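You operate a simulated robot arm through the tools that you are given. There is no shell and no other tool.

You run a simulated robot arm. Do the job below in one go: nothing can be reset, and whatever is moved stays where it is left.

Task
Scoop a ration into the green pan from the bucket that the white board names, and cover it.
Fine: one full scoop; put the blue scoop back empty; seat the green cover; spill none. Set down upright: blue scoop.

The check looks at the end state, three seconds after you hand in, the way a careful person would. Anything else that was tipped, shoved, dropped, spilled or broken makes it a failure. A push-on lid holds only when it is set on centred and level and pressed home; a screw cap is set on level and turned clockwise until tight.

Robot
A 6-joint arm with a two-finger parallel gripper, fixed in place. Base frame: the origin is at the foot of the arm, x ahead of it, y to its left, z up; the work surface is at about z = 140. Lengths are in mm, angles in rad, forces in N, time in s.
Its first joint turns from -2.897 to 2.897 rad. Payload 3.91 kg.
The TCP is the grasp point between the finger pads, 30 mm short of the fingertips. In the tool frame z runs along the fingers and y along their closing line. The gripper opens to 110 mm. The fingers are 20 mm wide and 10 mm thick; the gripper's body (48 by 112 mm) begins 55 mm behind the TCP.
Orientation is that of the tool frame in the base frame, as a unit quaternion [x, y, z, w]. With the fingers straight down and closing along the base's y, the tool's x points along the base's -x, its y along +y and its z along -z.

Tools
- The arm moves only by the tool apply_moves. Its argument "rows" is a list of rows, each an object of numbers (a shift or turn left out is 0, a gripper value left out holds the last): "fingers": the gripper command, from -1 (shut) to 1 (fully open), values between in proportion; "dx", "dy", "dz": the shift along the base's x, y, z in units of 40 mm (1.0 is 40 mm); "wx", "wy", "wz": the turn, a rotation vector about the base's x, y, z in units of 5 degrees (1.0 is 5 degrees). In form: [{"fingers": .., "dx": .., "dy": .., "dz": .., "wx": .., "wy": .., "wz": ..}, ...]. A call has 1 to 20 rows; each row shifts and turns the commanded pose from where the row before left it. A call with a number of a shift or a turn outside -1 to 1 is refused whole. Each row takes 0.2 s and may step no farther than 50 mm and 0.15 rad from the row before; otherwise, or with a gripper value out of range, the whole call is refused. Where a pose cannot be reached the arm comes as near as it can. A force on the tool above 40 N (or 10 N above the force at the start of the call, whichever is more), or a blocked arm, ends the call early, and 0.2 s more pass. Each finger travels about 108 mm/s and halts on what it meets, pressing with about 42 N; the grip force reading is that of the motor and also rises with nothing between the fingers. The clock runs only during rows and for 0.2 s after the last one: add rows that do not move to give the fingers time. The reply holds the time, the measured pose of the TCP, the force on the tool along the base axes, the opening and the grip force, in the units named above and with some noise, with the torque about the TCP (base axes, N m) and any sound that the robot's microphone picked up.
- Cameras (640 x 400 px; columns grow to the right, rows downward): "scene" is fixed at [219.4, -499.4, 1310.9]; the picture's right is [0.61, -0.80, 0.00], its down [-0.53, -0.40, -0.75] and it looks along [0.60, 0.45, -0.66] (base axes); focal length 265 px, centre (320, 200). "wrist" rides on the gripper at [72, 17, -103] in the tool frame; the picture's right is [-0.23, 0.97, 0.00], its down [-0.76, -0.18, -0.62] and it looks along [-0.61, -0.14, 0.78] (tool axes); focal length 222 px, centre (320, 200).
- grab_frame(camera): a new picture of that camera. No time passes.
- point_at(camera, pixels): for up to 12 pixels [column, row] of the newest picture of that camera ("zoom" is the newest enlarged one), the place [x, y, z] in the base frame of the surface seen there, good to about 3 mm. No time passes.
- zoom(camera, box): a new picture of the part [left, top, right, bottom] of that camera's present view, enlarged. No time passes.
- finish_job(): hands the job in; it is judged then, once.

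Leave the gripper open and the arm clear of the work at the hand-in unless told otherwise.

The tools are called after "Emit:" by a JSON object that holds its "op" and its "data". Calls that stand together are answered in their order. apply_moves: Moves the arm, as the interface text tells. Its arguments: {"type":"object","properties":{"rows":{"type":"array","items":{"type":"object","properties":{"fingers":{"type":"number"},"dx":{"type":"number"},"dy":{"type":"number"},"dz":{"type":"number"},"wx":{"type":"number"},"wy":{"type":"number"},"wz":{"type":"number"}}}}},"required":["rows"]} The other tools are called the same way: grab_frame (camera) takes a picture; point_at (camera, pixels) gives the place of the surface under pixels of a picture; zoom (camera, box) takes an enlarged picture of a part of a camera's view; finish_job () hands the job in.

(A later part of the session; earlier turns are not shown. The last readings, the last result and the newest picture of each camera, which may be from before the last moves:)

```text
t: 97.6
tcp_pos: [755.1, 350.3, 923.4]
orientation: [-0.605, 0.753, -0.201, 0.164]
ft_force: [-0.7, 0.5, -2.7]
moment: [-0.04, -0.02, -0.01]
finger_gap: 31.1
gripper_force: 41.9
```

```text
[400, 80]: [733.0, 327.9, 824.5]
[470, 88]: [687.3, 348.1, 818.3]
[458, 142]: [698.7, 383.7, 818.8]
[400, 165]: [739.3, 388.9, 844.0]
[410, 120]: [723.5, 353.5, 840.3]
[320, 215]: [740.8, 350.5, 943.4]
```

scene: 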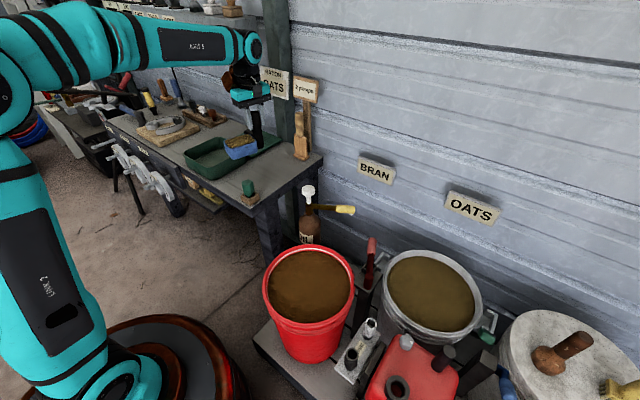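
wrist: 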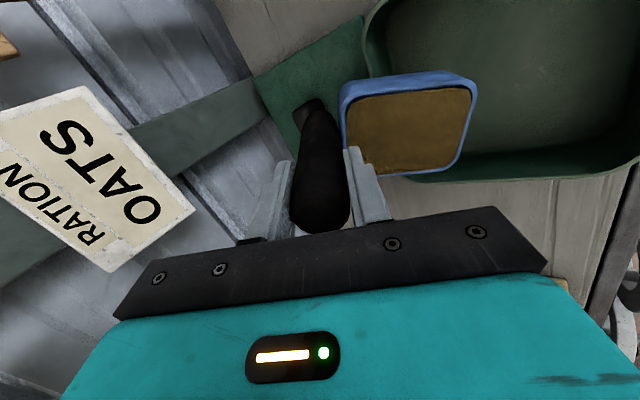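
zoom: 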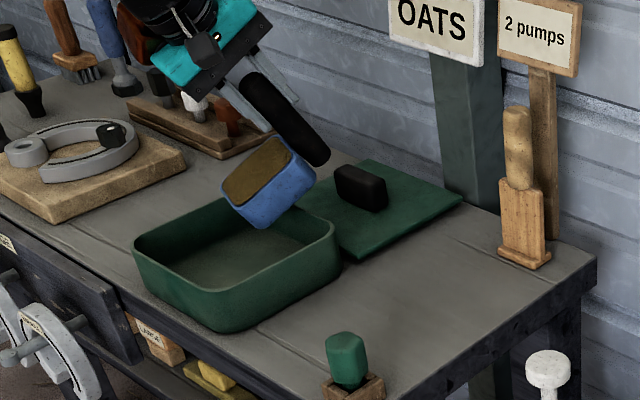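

At 30° nothing has poured, and the lip is over the pan at about (690,365,818). I'll continue to 60°.

Emit:
{"op": "apply_moves", "data": {"rows": [{"wx": -0.215, "wy": -0.977, "dx": -0.2425, "dy": 0.053, "dz": 0.06}, {"wx": -0.215, "wy": -0.977, "dx": -0.2425, "dy": 0.053, "dz": 0.06}, {"wx": -0.215, "wy": -0.977, "dx": -0.2425, "dy": 0.053, "dz": 0.06}, {}]}}

Emit:
{"op": "zoom", "data": {"camera": "scene", "box": [170, 80, 310, 200]}}

Emit:
{"op": "apply_moves", "data": {"rows": [{"wx": -0.215, "wy": -0.977, "dx": -0.2625, "dy": 0.0575, "dz": 0.025}, {"wx": -0.215, "wy": -0.977, "dx": -0.2625, "dy": 0.0575, "dz": 0.025}, {"wx": -0.215, "wy": -0.977, "dx": -0.2625, "dy": 0.0575, "dz": 0.025}, {}]}}

Emit:
{"op": "zoom", "data": {"camera": "scene", "box": [170, 80, 310, 200]}}

Emit:
{"op": "grab_frame", "data": {"camera": "wrist"}}

```text
t: 98.6
tcp_pos: [724.1, 356.8, 930.6]
orientation: [-0.58, 0.719, -0.297, 0.242]
ft_force: [-0.3, 0.4, -2.8]
moment: [0.03, 0.07, -0.03]
finger_gap: 31.1
gripper_force: 42.8
```

```text
3.33 times, centred on (240, 140) of scene
```

zoom: 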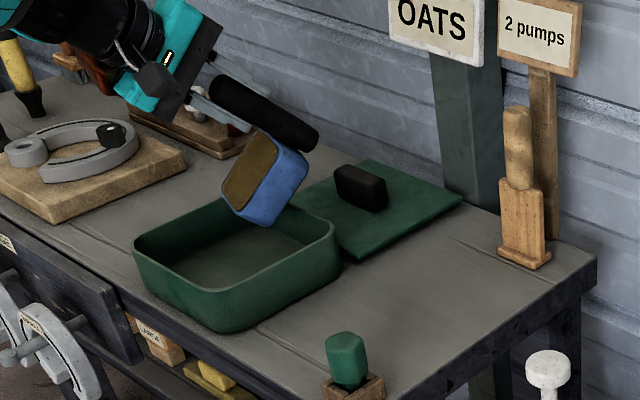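

```text
t: 99.6
tcp_pos: [694.6, 361.9, 932.5]
orientation: [-0.544, 0.674, -0.388, 0.315]
ft_force: [-0.1, 0.5, -2.6]
moment: [0.03, 0.11, -0.03]
finger_gap: 31.2
gripper_force: 42.1
```

```text
3.33 times, centred on (240, 140) of scene
```

zoom: 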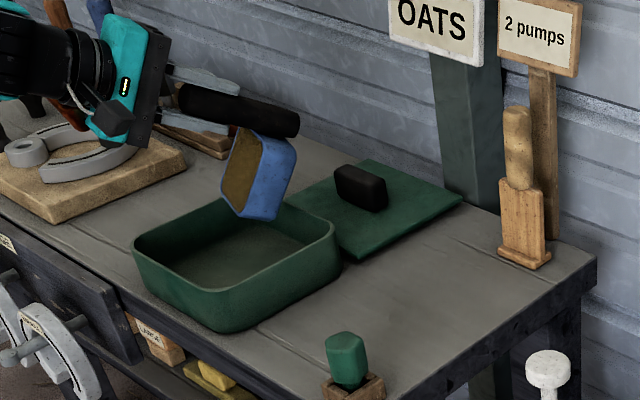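

```text
taken
```

wrist: 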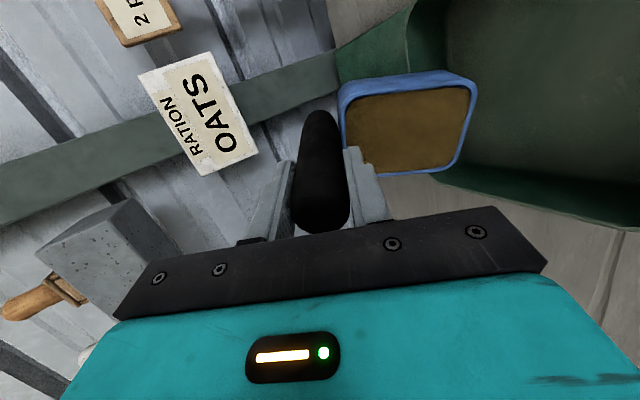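

Still holding at 60° with the lip over the pan. I'll continue to 90°, keeping the scoop over the pan's centre.

Emit:
{"op": "apply_moves", "data": {"rows": [{"wx": -0.215, "wy": -0.977, "dx": -0.264, "dy": 0.058, "dz": -0.0275}, {"wx": -0.215, "wy": -0.977, "dx": -0.264, "dy": 0.058, "dz": -0.0275}, {"wx": -0.215, "wy": -0.977, "dx": -0.264, "dy": 0.058, "dz": -0.0275}, {}]}}

Emit:
{"op": "zoom", "data": {"camera": "scene", "box": [170, 80, 310, 200]}}

Emit:
{"op": "apply_moves", "data": {"rows": [{"wx": -0.215, "wy": -0.977, "dx": -0.248, "dy": 0.055, "dz": -0.0975}, {"wx": -0.215, "wy": -0.977, "dx": -0.248, "dy": 0.055, "dz": -0.0975}, {"wx": -0.215, "wy": -0.977, "dx": -0.248, "dy": 0.055, "dz": -0.0975}, {}]}}

Emit:
{"op": "zoom", "data": {"camera": "scene", "box": [170, 80, 310, 200]}}

Emit:
{"op": "grab_frame", "data": {"camera": "wrist"}}

```text
t: 100.6
tcp_pos: [662.8, 370.8, 929.5]
orientation: [-0.498, 0.617, -0.473, 0.383]
ft_force: [-0.4, 0.1, -2.5]
moment: [0.0, 0.1, 0.0]
finger_gap: 31.3
gripper_force: 41.4
```

```text
3.33 times, centred on (240, 140) of scene
```

zoom: 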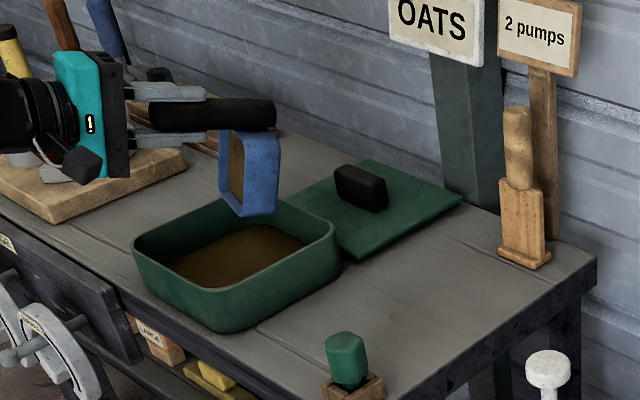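

```text
t: 101.6
tcp_pos: [632.9, 377.0, 918.8]
orientation: [-0.444, 0.551, -0.55, 0.443]
ft_force: [-0.1, 0.6, -1.3]
moment: [0.05, 0.16, 0.02]
finger_gap: 31.3
gripper_force: 42.2
```

```text
3.33 times, centred on (240, 140) of scene
```

zoom: 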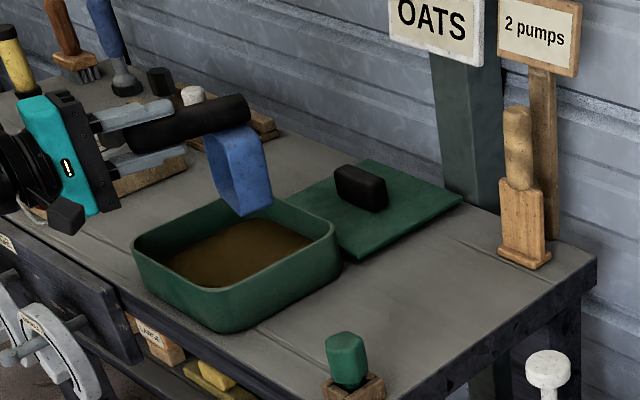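

```text
taken
```

wrist: 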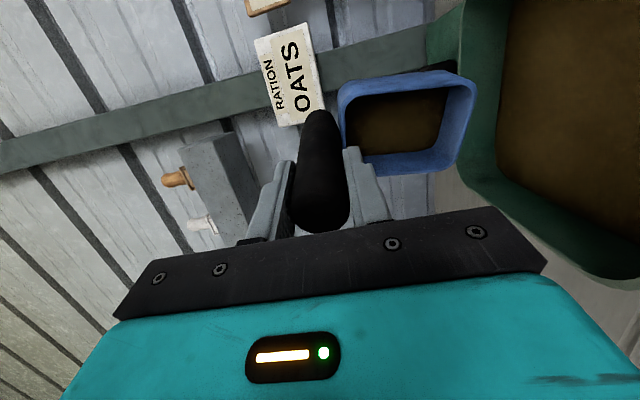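

It's pouring into the pan, and the level in the scoop is dropping. I'll continue to 120° and hold a moment to empty it completely.

Emit:
{"op": "apply_moves", "data": {"rows": [{"wx": -0.215, "wy": -0.977, "dx": -0.216, "dy": 0.0475, "dz": -0.1}, {"wx": -0.215, "wy": -0.977, "dx": -0.216, "dy": 0.0475, "dz": -0.1}, {"wx": -0.215, "wy": -0.977, "dx": -0.216, "dy": 0.0475, "dz": -0.1}, {"wx": -0.215, "wy": -0.977, "dx": -0.167, "dy": 0.037, "dz": -0.16}, {"wx": -0.215, "wy": -0.977, "dx": -0.167, "dy": 0.037, "dz": -0.16}, {"wx": -0.215, "wy": -0.977, "dx": -0.167, "dy": 0.037, "dz": -0.16}, {}, {}, {}]}}

Emit:
{"op": "zoom", "data": {"camera": "scene", "box": [170, 80, 310, 200]}}

Emit:
{"op": "grab_frame", "data": {"camera": "wrist"}}

Emit:
{"op": "zoom", "data": {"camera": "wrist", "box": [310, 50, 500, 190]}}

```text
t: 103.6
tcp_pos: [587.1, 386.9, 888.1]
orientation: [0.315, -0.389, 0.674, -0.543]
ft_force: [-0.4, 0.0, -3.1]
moment: [0.05, 0.17, -0.01]
finger_gap: 31.4
gripper_force: 41.6
```

```text
3.33 times, centred on (240, 140) of scene
```

zoom: 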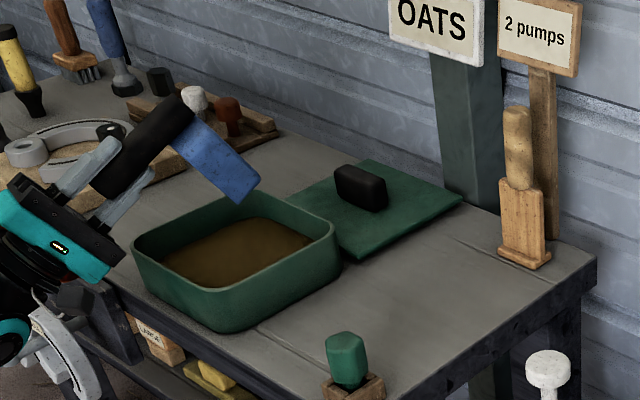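

```text
taken
```

wrist: 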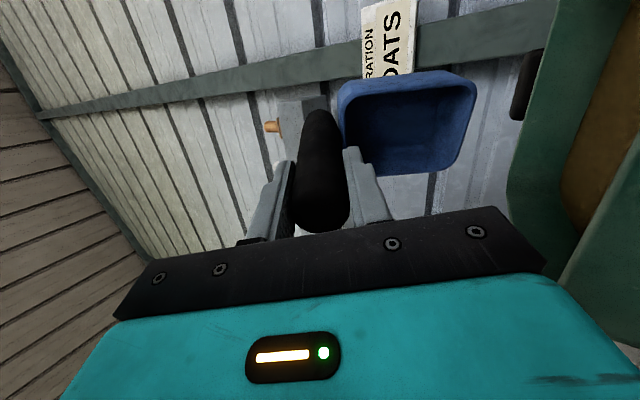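

```text
2.86 times, centred on (405, 120) of wrist
```

zoom: 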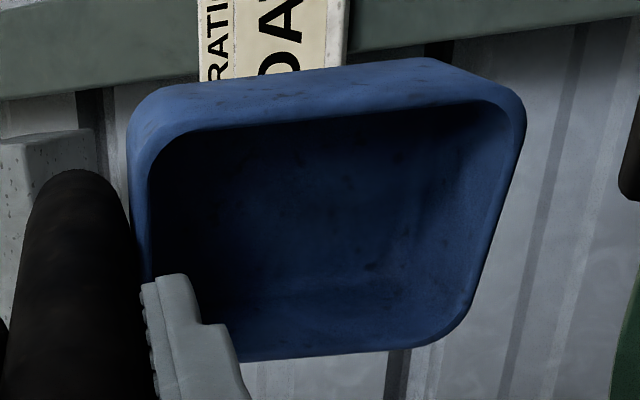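

The scoop is empty and its inside is clean blue. The oats are in the pan with none spilled. I'll reverse the same path to bring the scoop back level, rising slightly.

Emit:
{"op": "apply_moves", "data": {"rows": [{"wx": 0.215, "wy": 0.977, "dx": 0.167, "dy": -0.037, "dz": 0.18}, {"wx": 0.215, "wy": 0.977, "dx": 0.167, "dy": -0.037, "dz": 0.18}, {"wx": 0.215, "wy": 0.977, "dx": 0.167, "dy": -0.037, "dz": 0.18}, {"wx": 0.215, "wy": 0.977, "dx": 0.216, "dy": -0.0475, "dz": 0.15}, {"wx": 0.215, "wy": 0.977, "dx": 0.216, "dy": -0.0475, "dz": 0.15}, {"wx": 0.215, "wy": 0.977, "dx": 0.216, "dy": -0.0475, "dz": 0.15}, {"wx": 0.215, "wy": 0.977, "dx": 0.248, "dy": -0.055, "dz": 0.15}, {"wx": 0.215, "wy": 0.977, "dx": 0.248, "dy": -0.055, "dz": 0.15}, {"wx": 0.215, "wy": 0.977, "dx": 0.248, "dy": -0.055, "dz": 0.15}, {"wx": 0.215, "wy": 0.977, "dx": 0.264, "dy": -0.058, "dz": 0.1}, {"wx": 0.215, "wy": 0.977, "dx": 0.264, "dy": -0.058, "dz": 0.1}, {"wx": 0.215, "wy": 0.977, "dx": 0.264, "dy": -0.058, "dz": 0.1}]}}

Emit:
{"op": "apply_moves", "data": {"rows": [{"wx": 0.215, "wy": 0.977, "dx": 0.1, "dy": -0.3, "dz": 0.0}, {"wx": 0.215, "wy": 0.977, "dx": 0.1, "dy": -0.3, "dz": 0.0}, {"wx": 0.215, "wy": 0.977, "dx": 0.1, "dy": -0.3, "dz": 0.0}, {"wx": 0.215, "wy": 0.977, "dx": 0.1, "dy": -0.3, "dz": 0.0}, {"wx": 0.215, "wy": 0.977, "dx": 0.1, "dy": -0.3, "dz": 0.0}, {"wx": 0.215, "wy": 0.977, "dx": 0.1, "dy": -0.3, "dz": 0.0}, {"wx": 0.215, "wy": 0.977, "dx": 0.1, "dy": -0.3, "dz": 0.0}, {"wx": 0.215, "wy": 0.977, "dx": 0.1, "dy": -0.3, "dz": 0.0}, {"wx": 0.215, "wy": 0.977, "dx": 0.1, "dy": -0.3, "dz": 0.0}, {"wx": 0.215, "wy": 0.977, "dx": 0.1, "dy": -0.3, "dz": 0.0}, {"wx": 0.215, "wy": 0.977, "dx": 0.1, "dy": -0.3, "dz": 0.0}, {"wx": 0.215, "wy": 0.977, "dx": 0.1, "dy": -0.3, "dz": 0.0}, {}]}}

Emit:
{"op": "grab_frame", "data": {"camera": "scene"}}

Emit:
{"op": "grab_frame", "data": {"camera": "wrist"}}

```text
t: 106.2
tcp_pos: [694.7, 363.5, 956.4]
orientation: [-0.544, 0.674, -0.388, 0.314]
ft_force: [-0.3, 0.1, -2.5]
moment: [0.03, 0.11, 0.0]
finger_gap: 31.4
gripper_force: 41.9
```

```text
t: 109.0
tcp_pos: [741.6, 220.1, 956.7]
orientation: [-0.626, 0.78, 0.001, 0.002]
ft_force: [-1.1, 0.8, -1.8]
moment: [-0.05, -0.08, 0.0]
finger_gap: 31.2
gripper_force: 42.5
```

```text
taken
```

scene: 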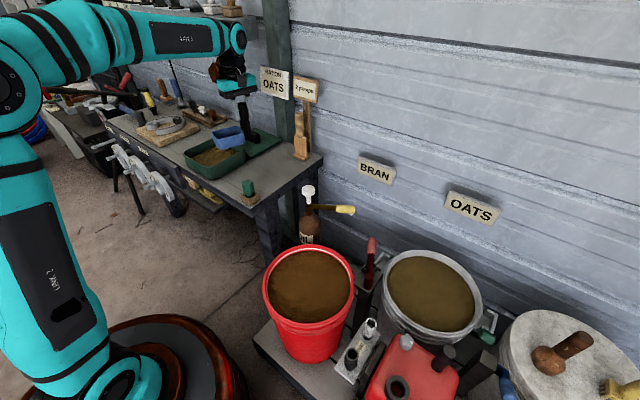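

```text
taken
```

wrist: 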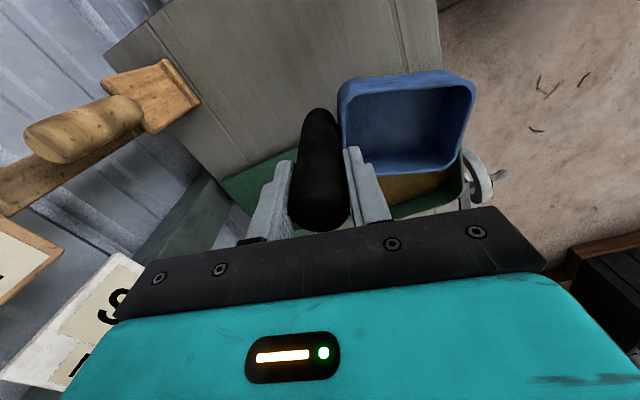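

The scoop is level and empty. I'll turn it back −167.6° to its original heading while moving above its original spot.

Emit:
{"op": "apply_moves", "data": {"rows": [{"wz": -0.986, "dx": -0.055, "dy": -0.029}, {"wz": -0.986, "dx": -0.055, "dy": -0.029}, {"wz": -0.986, "dx": -0.055, "dy": -0.029}, {"wz": -0.986, "dx": -0.055, "dy": -0.029}, {"wz": -0.986, "dx": -0.055, "dy": -0.029}, {"wz": -0.986, "dx": -0.055, "dy": -0.029}, {"wz": -0.986, "dx": -0.055, "dy": -0.029}, {"wz": -0.986, "dx": -0.055, "dy": -0.029}, {"wz": -0.986, "dx": -0.055, "dy": -0.029}, {"wz": -0.986, "dx": -0.055, "dy": -0.029}, {"wz": -0.986, "dx": -0.055, "dy": -0.029}, {"wz": -0.986, "dx": -0.055, "dy": -0.029}, {"wz": -0.986, "dx": -0.055, "dy": -0.029}, {"wz": -0.986, "dx": -0.055, "dy": -0.029}, {"wz": -0.986, "dx": -0.055, "dy": -0.029}, {"wz": -0.986, "dx": -0.055, "dy": -0.029}, {"wz": -0.986, "dx": -0.055, "dy": -0.029}]}}

Emit:
{"op": "apply_moves", "data": {"rows": [{"wz": -0.986, "dx": -0.055, "dy": -0.029}, {"wz": -0.986, "dx": -0.055, "dy": -0.029}, {"wz": -0.986, "dx": -0.055, "dy": -0.029}, {"wz": -0.986, "dx": -0.055, "dy": -0.029}, {"wz": -0.986, "dx": -0.055, "dy": -0.029}, {"wz": -0.986, "dx": -0.055, "dy": -0.029}, {"wz": -0.986, "dx": -0.055, "dy": -0.029}, {"wz": -0.986, "dx": -0.055, "dy": -0.029}, {"wz": -0.986, "dx": -0.055, "dy": -0.029}, {"wz": -0.986, "dx": -0.055, "dy": -0.029}, {"wz": -0.986, "dx": -0.055, "dy": -0.029}, {"wz": -0.986, "dx": -0.055, "dy": -0.029}, {"wz": -0.986, "dx": -0.055, "dy": -0.029}, {"wz": -0.986, "dx": -0.055, "dy": -0.029}, {"wz": -0.986, "dx": -0.055, "dy": -0.029}, {"wz": -0.986, "dx": -0.055, "dy": -0.029}, {"wz": -0.986, "dx": -0.055, "dy": -0.029}, {}]}}

Emit:
{"op": "grab_frame", "data": {"camera": "wrist"}}

Emit:
{"op": "point_at", "data": {"camera": "wrist", "pixels": [[345, 120], [400, 80], [470, 85], [460, 140], [400, 168], [410, 120], [320, 160], [320, 215]]}}

```text
t: 112.6
tcp_pos: [704.5, 198.0, 957.0]
orientation: [0.056, 0.998, -0.001, 0.002]
ft_force: [0.8, 0.4, -2.4]
moment: [-0.08, 0.02, -0.01]
finger_gap: 31.4
gripper_force: 41.9
```

```text
t: 116.4
tcp_pos: [667.3, 179.2, 956.4]
orientation: [0.707, 0.707, -0.002, 0.001]
ft_force: [-0.1, -0.3, -2.1]
moment: [0.04, 0.08, 0.03]
finger_gap: 31.0
gripper_force: 41.5
```

```text
taken
```

wrist: 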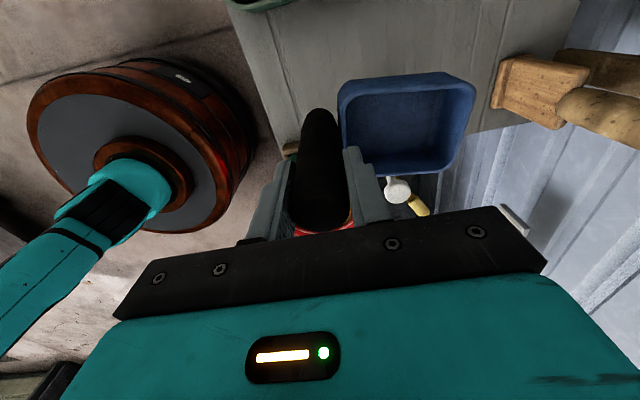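

```text
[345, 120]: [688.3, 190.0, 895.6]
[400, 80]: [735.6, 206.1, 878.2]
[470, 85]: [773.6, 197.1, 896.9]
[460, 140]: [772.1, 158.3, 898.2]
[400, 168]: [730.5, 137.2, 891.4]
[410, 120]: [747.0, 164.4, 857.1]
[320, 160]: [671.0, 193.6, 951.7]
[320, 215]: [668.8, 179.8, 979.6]
```

The rim is at about 897 (TCP−59.5). The scoop may have twisted slightly in the grip, so I'll measure its rim corners.

Emit:
{"op": "zoom", "data": {"camera": "wrist", "box": [320, 50, 500, 190]}}

```text
2.86 times, centred on (410, 120) of wrist
```

zoom: 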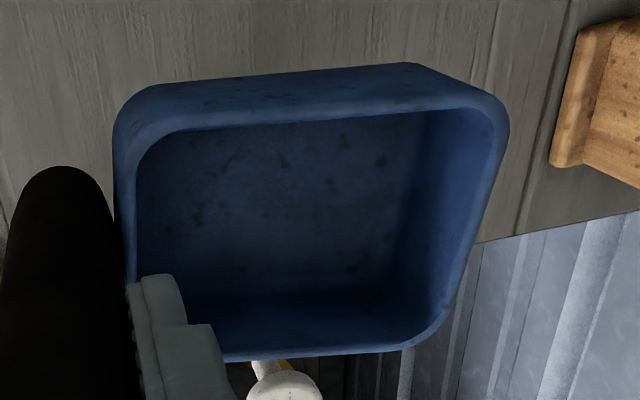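

Emit:
{"op": "point_at", "data": {"camera": "zoom", "pixels": [[126, 190], [145, 138], [300, 115], [460, 100], [498, 125], [480, 220], [450, 300], [380, 345], [270, 356], [126, 240], [165, 122], [420, 332]]}}

```text
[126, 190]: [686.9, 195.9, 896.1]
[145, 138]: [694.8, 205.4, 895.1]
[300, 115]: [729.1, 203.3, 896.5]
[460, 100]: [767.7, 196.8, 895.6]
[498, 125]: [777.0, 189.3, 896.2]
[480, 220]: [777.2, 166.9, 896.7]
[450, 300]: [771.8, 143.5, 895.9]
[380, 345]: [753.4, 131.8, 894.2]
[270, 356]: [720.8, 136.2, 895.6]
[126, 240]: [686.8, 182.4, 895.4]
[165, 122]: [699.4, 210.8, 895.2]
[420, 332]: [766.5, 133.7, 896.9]
```

The rim is level, but the box axis has twisted about −9° around the handle. I'll turn the tool +9° to realign it with x, and descend to about 5 mm above the bench.

Emit:
{"op": "apply_moves", "data": {"rows": [{"wz": 0.9, "dy": 0.02}, {"wz": 0.9}, {"dz": -0.3}, {"dz": -0.5}, {"dz": -0.5}, {"dz": -0.5}, {"dz": -0.5}, {"dz": -0.4}, {"dz": -0.3}, {"dz": -0.2}, {}]}}

Emit:
{"op": "zoom", "data": {"camera": "wrist", "box": [320, 50, 500, 190]}}

Emit:
{"op": "point_at", "data": {"camera": "zoom", "pixels": [[126, 190], [145, 138], [300, 115], [460, 100], [498, 125], [480, 220], [450, 300], [380, 345], [270, 356], [126, 240], [165, 122], [420, 332]]}}

```text
t: 118.8
tcp_pos: [665.9, 179.0, 828.3]
orientation: [0.65, 0.76, -0.002, 0.0]
ft_force: [0.0, 0.0, -1.8]
moment: [0.01, 0.05, 0.04]
finger_gap: 31.2
gripper_force: 41.6
```

```text
2.86 times, centred on (410, 120) of wrist
```

zoom: 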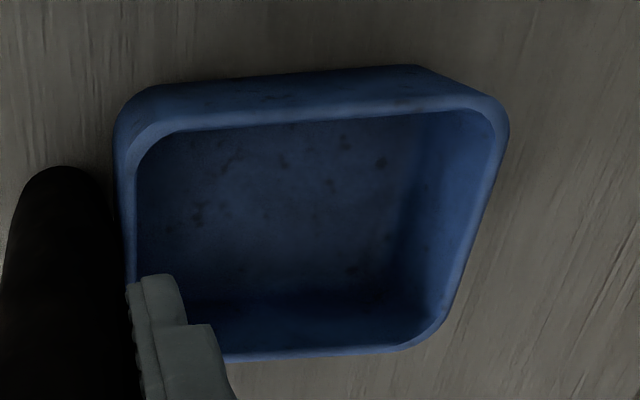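

```text
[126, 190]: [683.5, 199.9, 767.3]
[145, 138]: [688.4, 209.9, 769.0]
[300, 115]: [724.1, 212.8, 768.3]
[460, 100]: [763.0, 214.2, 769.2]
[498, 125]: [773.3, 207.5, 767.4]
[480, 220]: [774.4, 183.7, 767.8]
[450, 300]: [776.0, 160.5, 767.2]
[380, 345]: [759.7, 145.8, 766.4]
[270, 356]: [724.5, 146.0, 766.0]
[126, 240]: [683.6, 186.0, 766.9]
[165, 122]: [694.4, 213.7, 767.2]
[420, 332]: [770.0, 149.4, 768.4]
```

It's aligned with its original outline (y 146–213, x 683–775). The rim is at about 767.5, so about 6.5 mm to go. I'll lower in small steps until it touches.

Emit:
{"op": "apply_moves", "data": {"rows": [{"dz": -0.07}, {"dz": -0.05}, {}]}}

Emit:
{"op": "apply_moves", "data": {"rows": [{"dz": -0.025}, {}]}}

```text
t: 119.6
tcp_pos: [666.1, 179.5, 823.9]
orientation: [0.65, 0.76, -0.002, 0.001]
ft_force: [0.3, 0.3, -2.3]
moment: [-0.06, 0.06, -0.01]
finger_gap: 31.3
gripper_force: 42.2
```

```text
t: 120.2
tcp_pos: [666.9, 178.0, 824.0]
orientation: [0.65, 0.76, -0.001, 0.001]
ft_force: [-0.5, 1.1, 0.2]
moment: [0.0, -0.19, 0.08]
finger_gap: 31.2
gripper_force: 41.5
```

It's touching now (weight gone from the sensor). I'll go a hair lower to confirm it sits flat, then release.

Emit:
{"op": "apply_moves", "data": {"rows": [{"dz": -0.015}, {}]}}

```text
t: 120.8
tcp_pos: [666.7, 178.9, 822.3]
orientation: [0.65, 0.76, -0.001, 0.002]
ft_force: [-2.1, 0.1, 5.7]
moment: [-0.18, -0.47, 0.05]
finger_gap: 31.6
gripper_force: 42.3
```

It's seated on the bench with a light 5.7 N push. I'll open the fingers gently.

Emit:
{"op": "apply_moves", "data": {"rows": [{"fingers": -0.2}, {"fingers": 0.05}, {}, {}]}}

Emit:
{"op": "apply_moves", "data": {"rows": [{"dz": 0.3}, {"dz": 0.5}, {"dz": 0.5}, {"dz": 0.6}, {"dz": 0.8}, {"dz": 0.8}, {"dz": 0.8}, {}]}}

Emit:
{"op": "grab_frame", "data": {"camera": "wrist"}}

Emit:
{"op": "grab_frame", "data": {"camera": "scene"}}

Emit:
{"op": "zoom", "data": {"camera": "scene", "box": [170, 110, 310, 210]}}

```text
t: 121.8
tcp_pos: [666.4, 179.2, 822.2]
orientation: [0.65, 0.76, -0.002, 0.001]
ft_force: [-0.2, 0.0, -0.4]
moment: [-0.03, 0.01, -0.01]
finger_gap: 57.8
gripper_force: 0.1
```

```text
t: 123.6
tcp_pos: [669.6, 181.1, 992.6]
orientation: [0.65, 0.76, -0.002, 0.0]
ft_force: [0.3, 0.1, -0.1]
moment: [0.03, -0.01, -0.04]
finger_gap: 57.9
gripper_force: 0.0
```

```text
taken
```

wrist: 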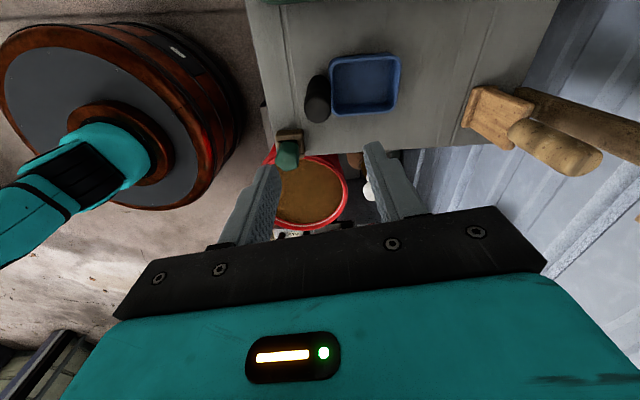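

```text
taken
```

scene: 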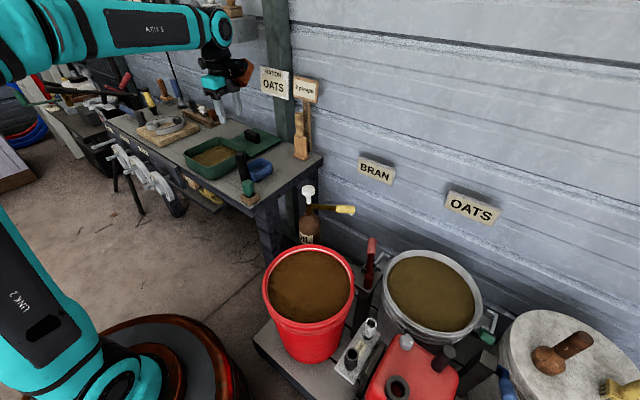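

```text
4.00 times, centred on (240, 160) of scene
```

zoom: 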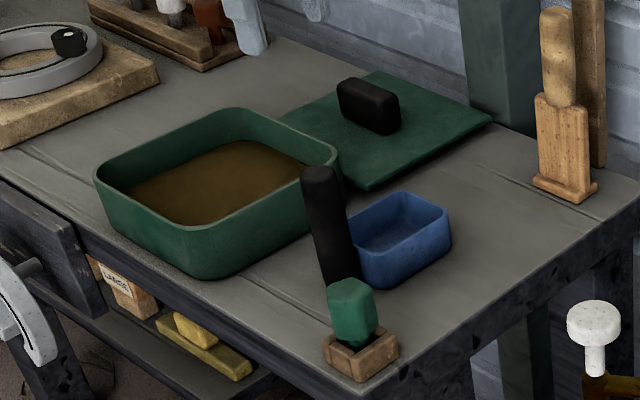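

The scoop stands upright and empty at its original place, and the pan holds the oats. Next is the cover. I'll measure the cover, its handle and the nearby board.

Emit:
{"op": "point_at", "data": {"camera": "zoom", "pixels": [[360, 188], [490, 118], [375, 75], [290, 120], [345, 85], [395, 98], [370, 88], [340, 100], [370, 120], [398, 125], [430, 150], [385, 130]]}}

Emit:
{"op": "point_at", "data": {"camera": "scene", "pixels": [[262, 68], [262, 94], [288, 73], [288, 98], [278, 150], [303, 90], [295, 80], [318, 82], [300, 120], [240, 30]]}}

Emit:
{"op": "zoom", "data": {"camera": "scene", "box": [230, 120, 290, 170]}}

```text
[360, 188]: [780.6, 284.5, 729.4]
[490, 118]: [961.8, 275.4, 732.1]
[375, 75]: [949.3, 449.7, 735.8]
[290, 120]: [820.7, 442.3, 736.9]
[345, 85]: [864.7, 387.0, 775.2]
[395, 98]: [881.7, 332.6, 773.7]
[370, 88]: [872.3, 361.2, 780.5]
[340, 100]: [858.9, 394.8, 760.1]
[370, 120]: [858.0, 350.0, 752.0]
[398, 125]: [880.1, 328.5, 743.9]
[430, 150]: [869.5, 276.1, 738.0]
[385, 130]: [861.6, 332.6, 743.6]
```

```text
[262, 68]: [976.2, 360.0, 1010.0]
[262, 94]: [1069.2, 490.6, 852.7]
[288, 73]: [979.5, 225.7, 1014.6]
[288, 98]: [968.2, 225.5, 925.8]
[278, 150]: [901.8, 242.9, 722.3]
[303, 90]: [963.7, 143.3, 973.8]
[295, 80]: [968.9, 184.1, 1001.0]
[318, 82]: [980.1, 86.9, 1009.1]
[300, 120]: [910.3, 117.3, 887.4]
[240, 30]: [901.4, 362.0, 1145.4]
```

```text
8.00 times, centred on (260, 145) of scene
```

zoom: 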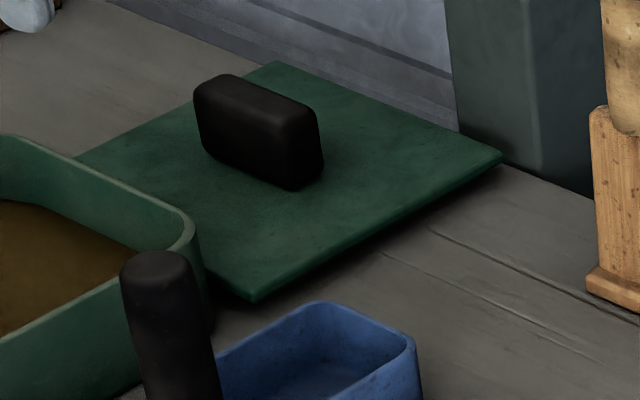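

There's a grey shelf on the wall above the cover, at about (901,362,1145), which could be near the wrist. I'll look at it and measure it.

Emit:
{"op": "zoom", "data": {"camera": "scene", "box": [90, 0, 290, 100]}}

Emit:
{"op": "point_at", "data": {"camera": "scene", "pixels": [[240, 40], [255, 38], [235, 20], [250, 25], [255, 20], [217, 30], [240, 25], [210, 60], [215, 80], [237, 70], [213, 95], [180, 40]]}}

```text
3.20 times, centred on (190, 50) of scene
```

zoom: 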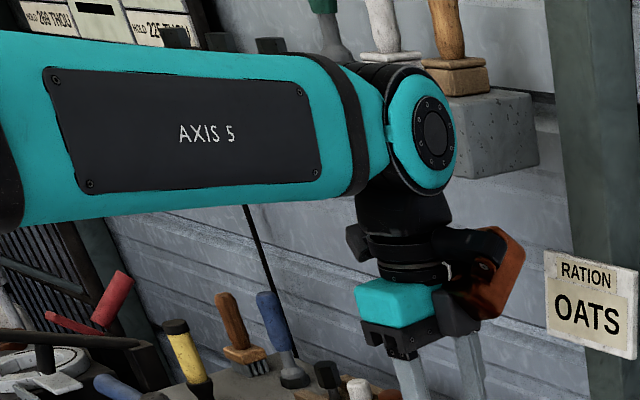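

```text
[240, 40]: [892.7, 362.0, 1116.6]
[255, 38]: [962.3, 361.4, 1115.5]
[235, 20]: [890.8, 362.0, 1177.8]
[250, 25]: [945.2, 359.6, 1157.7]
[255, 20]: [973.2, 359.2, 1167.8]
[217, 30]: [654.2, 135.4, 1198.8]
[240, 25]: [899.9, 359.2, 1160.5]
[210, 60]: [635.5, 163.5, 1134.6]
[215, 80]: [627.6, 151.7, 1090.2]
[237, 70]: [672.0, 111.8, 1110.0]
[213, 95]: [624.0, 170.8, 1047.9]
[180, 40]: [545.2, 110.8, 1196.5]
```

The wrist joint sits about 206 mm above the TCP (top about 262 mm) and the shelf's near end is at y≥360, x≥890, so I must be careful above the cover. I'll measure the shelf underside and then the cover edges at high zoom.

Emit:
{"op": "point_at", "data": {"camera": "scene", "pixels": [[246, 41], [241, 43], [255, 39], [236, 42], [239, 46], [247, 44], [257, 28]]}}

Emit:
{"op": "zoom", "data": {"camera": "scene", "box": [230, 120, 290, 170]}}

Emit:
{"op": "point_at", "data": {"camera": "zoom", "pixels": [[253, 298], [320, 260], [400, 215], [470, 175], [498, 158], [450, 132], [400, 112], [340, 87], [280, 65], [200, 100], [150, 125], [100, 152]]}}

Emit:
{"op": "point_at", "data": {"camera": "zoom", "pixels": [[230, 85], [270, 97], [305, 108], [225, 78], [310, 115], [240, 100], [205, 120], [215, 150], [290, 180], [318, 150], [322, 120], [260, 130]]}}

```text
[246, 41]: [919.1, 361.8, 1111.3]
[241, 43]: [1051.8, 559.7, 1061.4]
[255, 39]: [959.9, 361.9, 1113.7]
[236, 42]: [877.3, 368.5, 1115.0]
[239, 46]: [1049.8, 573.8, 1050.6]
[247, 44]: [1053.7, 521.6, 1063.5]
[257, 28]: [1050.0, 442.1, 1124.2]
```

```text
8.00 times, centred on (260, 145) of scene
```

zoom: 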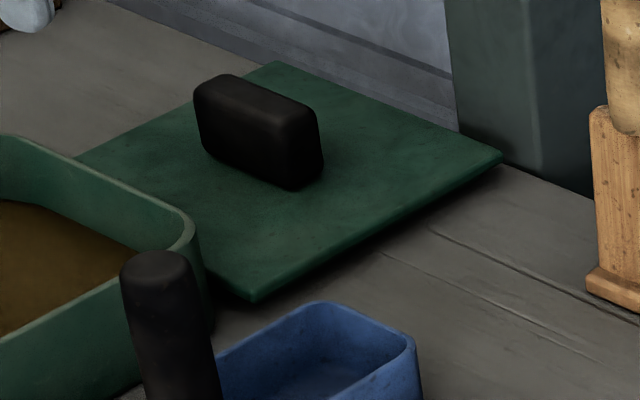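

```text
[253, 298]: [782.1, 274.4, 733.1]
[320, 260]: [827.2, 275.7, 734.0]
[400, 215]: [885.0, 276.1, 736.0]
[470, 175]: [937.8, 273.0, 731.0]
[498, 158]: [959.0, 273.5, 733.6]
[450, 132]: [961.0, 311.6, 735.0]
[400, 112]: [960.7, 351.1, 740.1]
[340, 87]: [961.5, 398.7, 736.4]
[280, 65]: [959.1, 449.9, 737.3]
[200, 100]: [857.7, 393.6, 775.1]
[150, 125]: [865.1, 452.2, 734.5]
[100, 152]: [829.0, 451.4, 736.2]
```

```text
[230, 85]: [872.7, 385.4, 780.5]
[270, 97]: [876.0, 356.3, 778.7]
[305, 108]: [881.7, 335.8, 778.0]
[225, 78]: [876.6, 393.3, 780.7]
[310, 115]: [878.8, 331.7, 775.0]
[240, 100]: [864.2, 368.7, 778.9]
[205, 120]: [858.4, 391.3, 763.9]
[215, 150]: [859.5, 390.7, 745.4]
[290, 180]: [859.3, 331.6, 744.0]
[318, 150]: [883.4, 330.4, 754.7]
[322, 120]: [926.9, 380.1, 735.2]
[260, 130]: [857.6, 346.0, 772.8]
```

The cover is 179×178 mm with centre (871.5,362.5). Its handle spans x 858–885, y 330–395, top z 780. The shelf underside is z≈1111, starting at y≈360. To stay clear of it I'll lean the gripper 25° toward −y (the fingers close along x, so the pads stay flush with the handle). First I'll set the yaw to −90°, lean, and move to about (760,340,900).

Emit:
{"op": "apply_moves", "data": {"rows": [{"fingers": 0.2, "wz": -0.89, "dx": 0.25, "dy": 0.4, "dz": -0.1}, {"wz": -0.89, "dx": 0.25, "dy": 0.5, "dz": -0.2}, {"wx": 1, "dx": 0.3, "dy": 0.5, "dz": -0.3}, {"wx": 1, "dx": 0.3, "dy": 0.5, "dz": -0.3}, {"wx": 1, "dx": 0.3, "dy": 0.5, "dz": -0.35}, {"wx": 1, "dx": 0.3, "dy": 0.55, "dz": -0.4}, {"wx": 1, "dx": 0.3, "dy": 0.55, "dz": -0.4}, {"dx": 0.26, "dy": 0.5, "dz": -0.3}, {}]}}

Emit:
{"op": "grab_frame", "data": {"camera": "scene"}}

Emit:
{"op": "grab_frame", "data": {"camera": "wrist"}}

```text
t: 125.6
tcp_pos: [757.3, 339.6, 899.8]
orientation: [0.69, 0.691, 0.152, -0.152]
ft_force: [0.7, 1.3, 0.2]
moment: [0.0, 0.01, 0.0]
finger_gap: 65.8
gripper_force: 0.1
```

```text
taken
```

scene: 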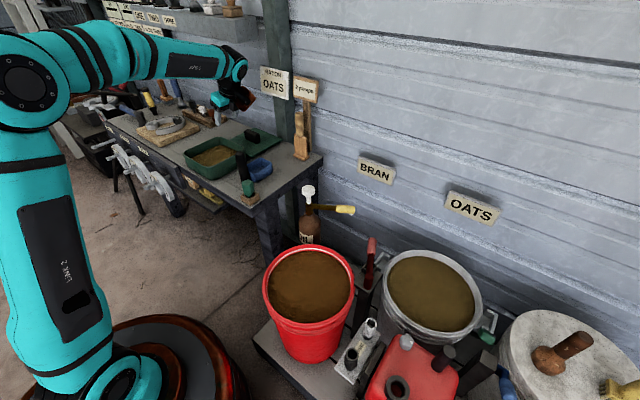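

```text
taken
```

wrist: 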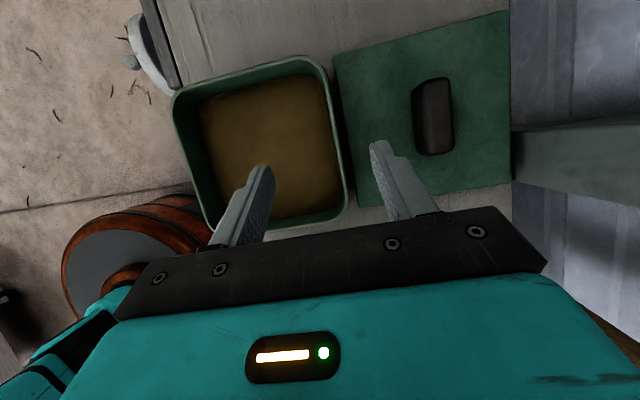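

This is an excellent view of both pan and cover. I'll take accurate edge measurements here.

Emit:
{"op": "zoom", "data": {"camera": "wrist", "box": [160, 0, 520, 230]}}

```text
1.74 times, centred on (340, 115) of wrist
```

zoom: 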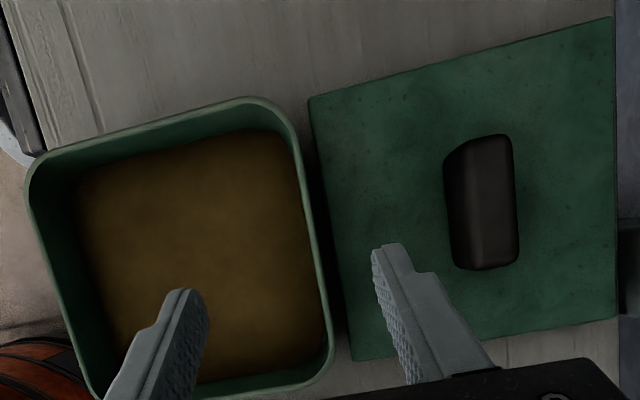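

Emit:
{"op": "point_at", "data": {"camera": "zoom", "pixels": [[34, 200], [55, 272], [78, 345], [300, 160], [316, 240], [328, 315], [100, 139], [170, 120], [235, 103], [230, 390], [270, 384], [300, 375]]}}

Emit:
{"op": "point_at", "data": {"camera": "zoom", "pixels": [[315, 130], [328, 210], [343, 300], [608, 60], [611, 160], [613, 280], [350, 92], [450, 64], [570, 30], [370, 355], [520, 335], [600, 318]]}}

Emit:
{"op": "point_at", "data": {"camera": "zoom", "pixels": [[475, 160], [480, 200], [485, 250], [510, 150], [516, 210], [518, 250], [490, 138], [505, 137], [485, 265], [505, 264], [450, 180], [455, 240]]}}

```text
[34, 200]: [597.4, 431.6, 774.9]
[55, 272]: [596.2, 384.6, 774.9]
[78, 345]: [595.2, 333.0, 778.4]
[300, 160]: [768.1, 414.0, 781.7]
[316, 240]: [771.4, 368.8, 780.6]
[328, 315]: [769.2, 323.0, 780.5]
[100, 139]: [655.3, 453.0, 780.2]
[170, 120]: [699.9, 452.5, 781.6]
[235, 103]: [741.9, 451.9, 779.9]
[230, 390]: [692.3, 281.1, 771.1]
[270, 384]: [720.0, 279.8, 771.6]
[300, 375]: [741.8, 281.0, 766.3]
```

```text
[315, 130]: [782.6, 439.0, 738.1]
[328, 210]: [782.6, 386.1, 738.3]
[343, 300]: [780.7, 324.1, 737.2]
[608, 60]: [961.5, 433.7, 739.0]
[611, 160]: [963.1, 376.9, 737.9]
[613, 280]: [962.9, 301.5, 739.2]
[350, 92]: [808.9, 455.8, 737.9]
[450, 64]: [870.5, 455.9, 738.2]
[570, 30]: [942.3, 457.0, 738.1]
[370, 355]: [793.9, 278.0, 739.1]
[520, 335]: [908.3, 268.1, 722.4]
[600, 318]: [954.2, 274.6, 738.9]
```

```text
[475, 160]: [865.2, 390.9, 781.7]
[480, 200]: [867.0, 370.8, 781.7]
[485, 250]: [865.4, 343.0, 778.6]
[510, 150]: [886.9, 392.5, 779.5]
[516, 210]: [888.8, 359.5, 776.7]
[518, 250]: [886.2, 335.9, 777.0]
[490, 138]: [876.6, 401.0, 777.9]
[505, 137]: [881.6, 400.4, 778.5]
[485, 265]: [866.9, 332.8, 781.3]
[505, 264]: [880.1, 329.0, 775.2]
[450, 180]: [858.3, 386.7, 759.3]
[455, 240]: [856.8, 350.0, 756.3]
```

Relative to the cover, the pan centre is at (−189.9,+0.6), averaging both cameras. The handle centre is about (872,365). I'll move above the handle at TCP z≈838.

Emit:
{"op": "apply_moves", "data": {"rows": [{"dx": 0.5, "dy": 0.1, "dz": -0.25}, {"dx": 0.6, "dy": 0.1, "dz": -0.3}, {"dx": 0.6, "dy": 0.1, "dz": -0.35}, {"dx": 0.6, "dy": 0.12, "dz": -0.35}, {"dx": 0.55, "dy": 0.1, "dz": -0.3}, {}]}}

Emit:
{"op": "grab_frame", "data": {"camera": "wrist"}}

Emit:
{"op": "zoom", "data": {"camera": "scene", "box": [170, 0, 330, 180]}}

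```text
t: 127.0
tcp_pos: [870.6, 358.1, 838.7]
orientation: [0.69, 0.691, 0.152, -0.152]
ft_force: [-0.2, 0.3, -0.4]
moment: [0.02, 0.02, -0.02]
finger_gap: 65.9
gripper_force: 0.0
```

```text
taken
```

wrist: 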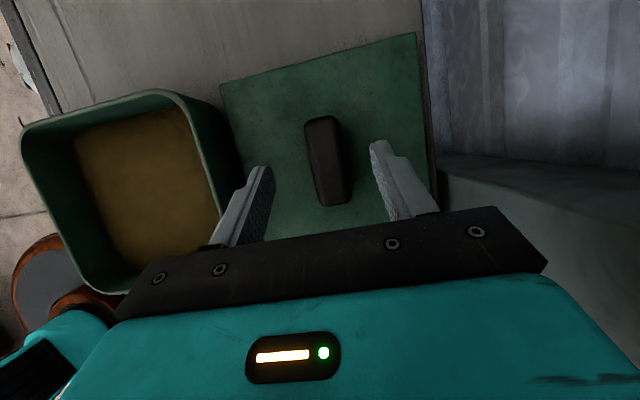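

```text
2.22 times, centred on (250, 90) of scene
```

zoom: 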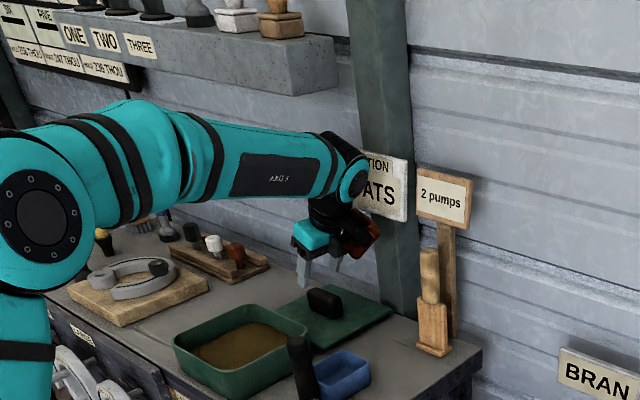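

The wrist joint is near the RATION board, so I'll check the real clearance before going lower.

Emit:
{"op": "grab_frame", "data": {"camera": "scene"}}

Emit:
{"op": "point_at", "data": {"camera": "scene", "pixels": [[263, 83], [258, 85], [268, 78], [270, 86], [266, 92], [273, 90], [276, 88], [264, 74], [255, 66], [262, 70], [268, 104], [275, 104]]}}

Emit:
{"op": "zoom", "data": {"camera": "scene", "box": [230, 50, 310, 120]}}

```text
taken
```

scene: 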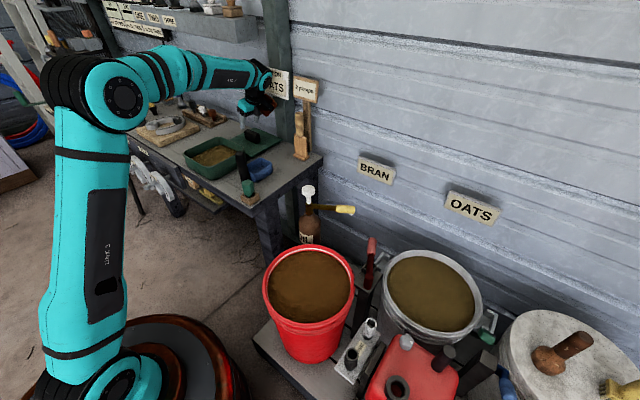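

```text
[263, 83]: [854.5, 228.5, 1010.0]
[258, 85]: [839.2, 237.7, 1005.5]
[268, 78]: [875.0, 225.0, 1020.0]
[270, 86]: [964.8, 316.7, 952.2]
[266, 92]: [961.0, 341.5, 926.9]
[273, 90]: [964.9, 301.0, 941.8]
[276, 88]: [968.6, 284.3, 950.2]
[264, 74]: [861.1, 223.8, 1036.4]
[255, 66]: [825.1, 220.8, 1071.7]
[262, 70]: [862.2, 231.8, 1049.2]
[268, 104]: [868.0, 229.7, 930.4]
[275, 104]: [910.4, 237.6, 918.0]
```

```text
5.71 times, centred on (270, 85) of scene
```

zoom: 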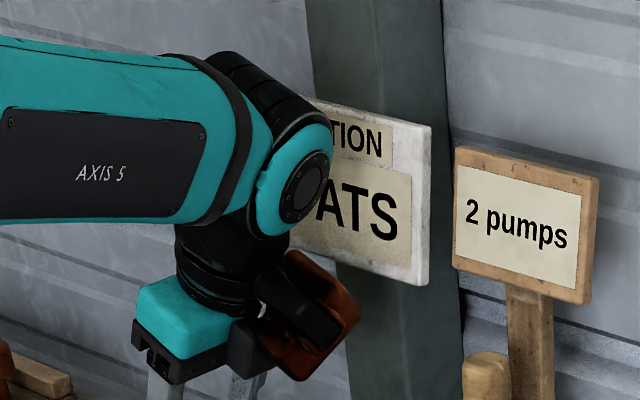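

Clearance to the board is about 37 mm, with none lost by going down. The handle sits centred between the fingers. I'll descend to TCP z≈775.

Emit:
{"op": "apply_moves", "data": {"rows": [{"dx": 0.035, "dy": 0.06, "dz": -0.5}, {"dz": -0.5}, {"dz": -0.4}, {"dz": -0.2}, {}]}}

Emit:
{"op": "grab_frame", "data": {"camera": "wrist"}}

Emit:
{"op": "zoom", "data": {"camera": "scene", "box": [200, 80, 310, 180]}}

```text
t: 128.2
tcp_pos: [870.7, 362.8, 774.4]
orientation: [0.69, 0.691, 0.152, -0.152]
ft_force: [-0.6, -0.6, -0.2]
moment: [0.01, 0.0, 0.01]
finger_gap: 65.9
gripper_force: 0.1
```

```text
taken
```

wrist: 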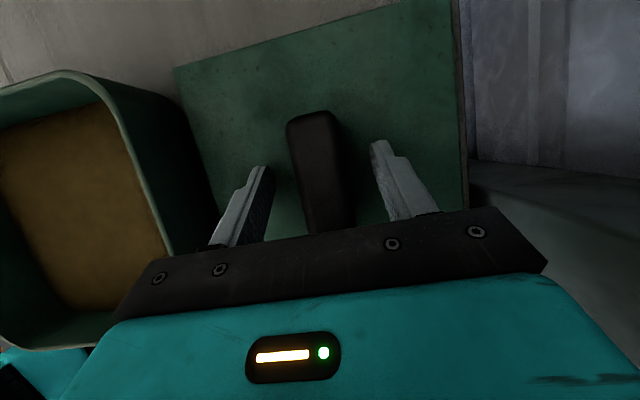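

```text
4.00 times, centred on (255, 130) of scene
```

zoom: 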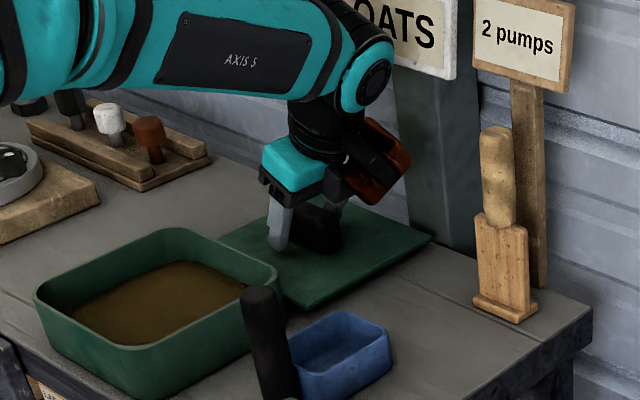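

There's no contact and the handle is between the pads. I'll close on it.

Emit:
{"op": "apply_moves", "data": {"rows": [{"fingers": -1}, {}, {}, {}, {}]}}

Emit:
{"op": "grab_frame", "data": {"camera": "wrist"}}

```text
t: 129.4
tcp_pos: [870.7, 363.9, 774.0]
orientation: [0.69, 0.691, 0.152, -0.152]
ft_force: [-0.3, -0.2, 1.6]
moment: [-0.25, -0.04, -0.06]
finger_gap: 29.7
gripper_force: 41.9
```

```text
taken
```

wrist: 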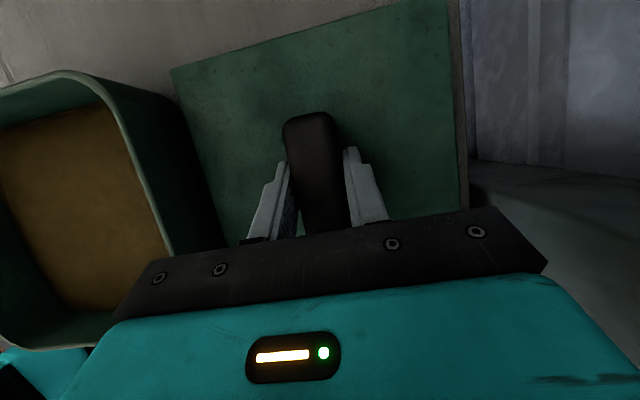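

It's gripped at 29.7 mm. I'll lift slowly, a little first, and then to about 68 mm up.

Emit:
{"op": "apply_moves", "data": {"rows": [{"dz": 0.05}, {"dz": 0.08}, {"dz": 0.1}, {}]}}

Emit:
{"op": "apply_moves", "data": {"rows": [{"dz": 0.15}, {"dz": 0.2}, {"dz": 0.25}, {"dz": 0.25}, {"dz": 0.25}, {"dz": 0.2}, {"dz": 0.15}, {}]}}

Emit:
{"op": "grab_frame", "data": {"camera": "wrist"}}

Emit:
{"op": "zoom", "data": {"camera": "scene", "box": [200, 60, 310, 180]}}

```text
t: 130.4
tcp_pos: [870.9, 362.5, 783.2]
orientation: [0.69, 0.691, 0.152, -0.152]
ft_force: [-0.6, 0.0, -0.5]
moment: [0.03, 0.04, 0.04]
finger_gap: 29.5
gripper_force: 42.2
```

```text
t: 132.2
tcp_pos: [871.6, 362.0, 841.2]
orientation: [0.69, 0.691, 0.153, -0.152]
ft_force: [-0.3, 0.2, -1.8]
moment: [-0.02, -0.02, -0.01]
finger_gap: 29.5
gripper_force: 42.5
```

```text
taken
```

wrist: 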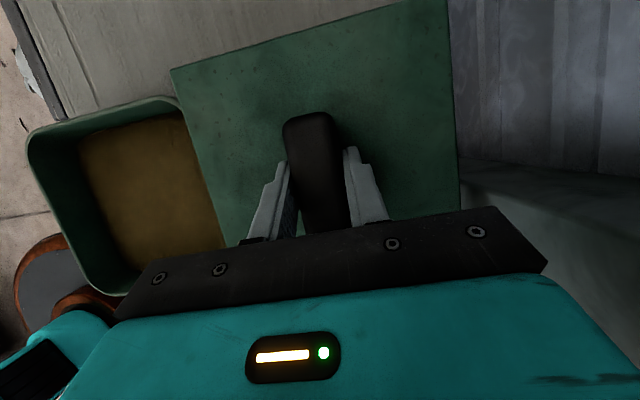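

```text
3.33 times, centred on (255, 120) of scene
```

zoom: 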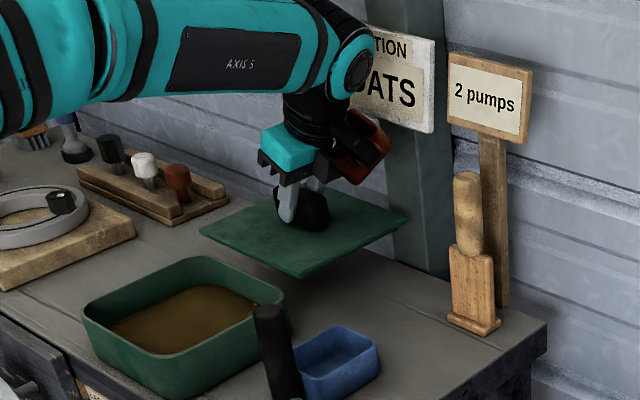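

The cover is lifted. I'll check that it's level and find its edges at this height.

Emit:
{"op": "zoom", "data": {"camera": "wrist", "box": [160, 0, 480, 230]}}

Emit:
{"op": "point_at", "data": {"camera": "wrist", "pixels": [[175, 75], [190, 120], [205, 160], [220, 200], [200, 62], [300, 38], [420, 10], [448, 30], [452, 100], [457, 180], [430, 206], [395, 180]]}}

Emit:
{"op": "point_at", "data": {"camera": "scene", "pixels": [[248, 120], [240, 110]]}}

```text
1.74 times, centred on (320, 115) of wrist
```

zoom: 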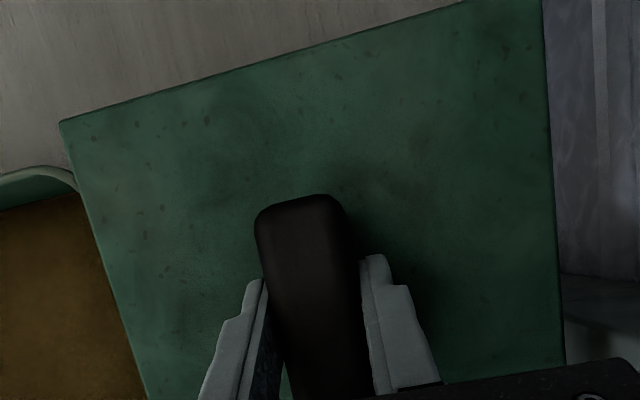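

```text
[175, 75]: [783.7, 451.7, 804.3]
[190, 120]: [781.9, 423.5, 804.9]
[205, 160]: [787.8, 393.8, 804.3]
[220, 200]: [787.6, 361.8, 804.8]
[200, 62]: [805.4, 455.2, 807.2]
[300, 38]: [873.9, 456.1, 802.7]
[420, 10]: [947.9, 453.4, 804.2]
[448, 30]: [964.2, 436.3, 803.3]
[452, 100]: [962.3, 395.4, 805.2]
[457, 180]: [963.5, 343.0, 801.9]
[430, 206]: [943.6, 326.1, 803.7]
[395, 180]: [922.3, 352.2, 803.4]
```

```text
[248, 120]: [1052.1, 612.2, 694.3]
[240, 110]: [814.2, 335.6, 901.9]
```

The cover is level (top z≈804 all round) with no slip. I'll move it −190 mm in x over the pan, slightly higher.

Emit:
{"op": "apply_moves", "data": {"rows": [{"dz": 0.1}, {"dx": -0.2, "dz": 0.1}, {"dx": -0.4}, {"dx": -0.5}, {"dx": -0.5}, {"dx": -0.5}, {"dx": -0.5}, {"dx": -0.5}, {"dx": -0.5}, {"dx": -0.5}, {"dx": -0.4}, {"dx": -0.25}, {}]}}

Emit:
{"op": "grab_frame", "data": {"camera": "wrist"}}

Emit:
{"op": "zoom", "data": {"camera": "scene", "box": [160, 80, 290, 200]}}

```text
t: 135.0
tcp_pos: [683.5, 362.8, 849.8]
orientation: [0.69, 0.691, 0.152, -0.152]
ft_force: [0.3, 0.4, -1.7]
moment: [0.0, 0.0, 0.02]
finger_gap: 29.4
gripper_force: 41.7
```

```text
taken
```

wrist: 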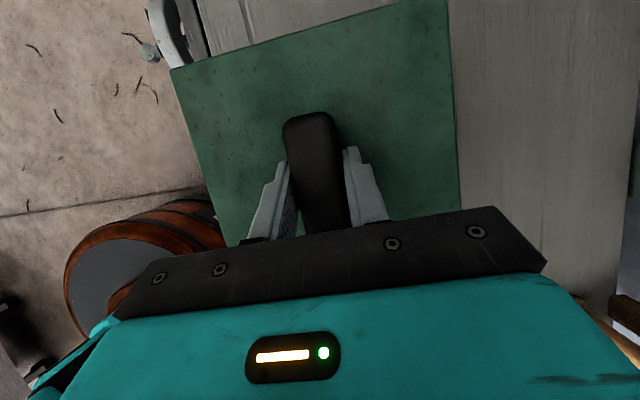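

```text
3.33 times, centred on (225, 140) of scene
```

zoom: 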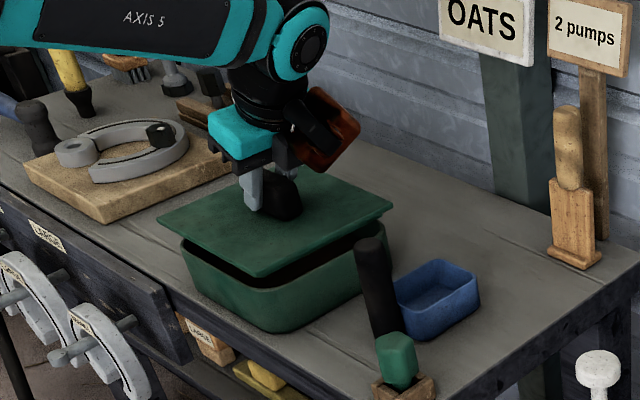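

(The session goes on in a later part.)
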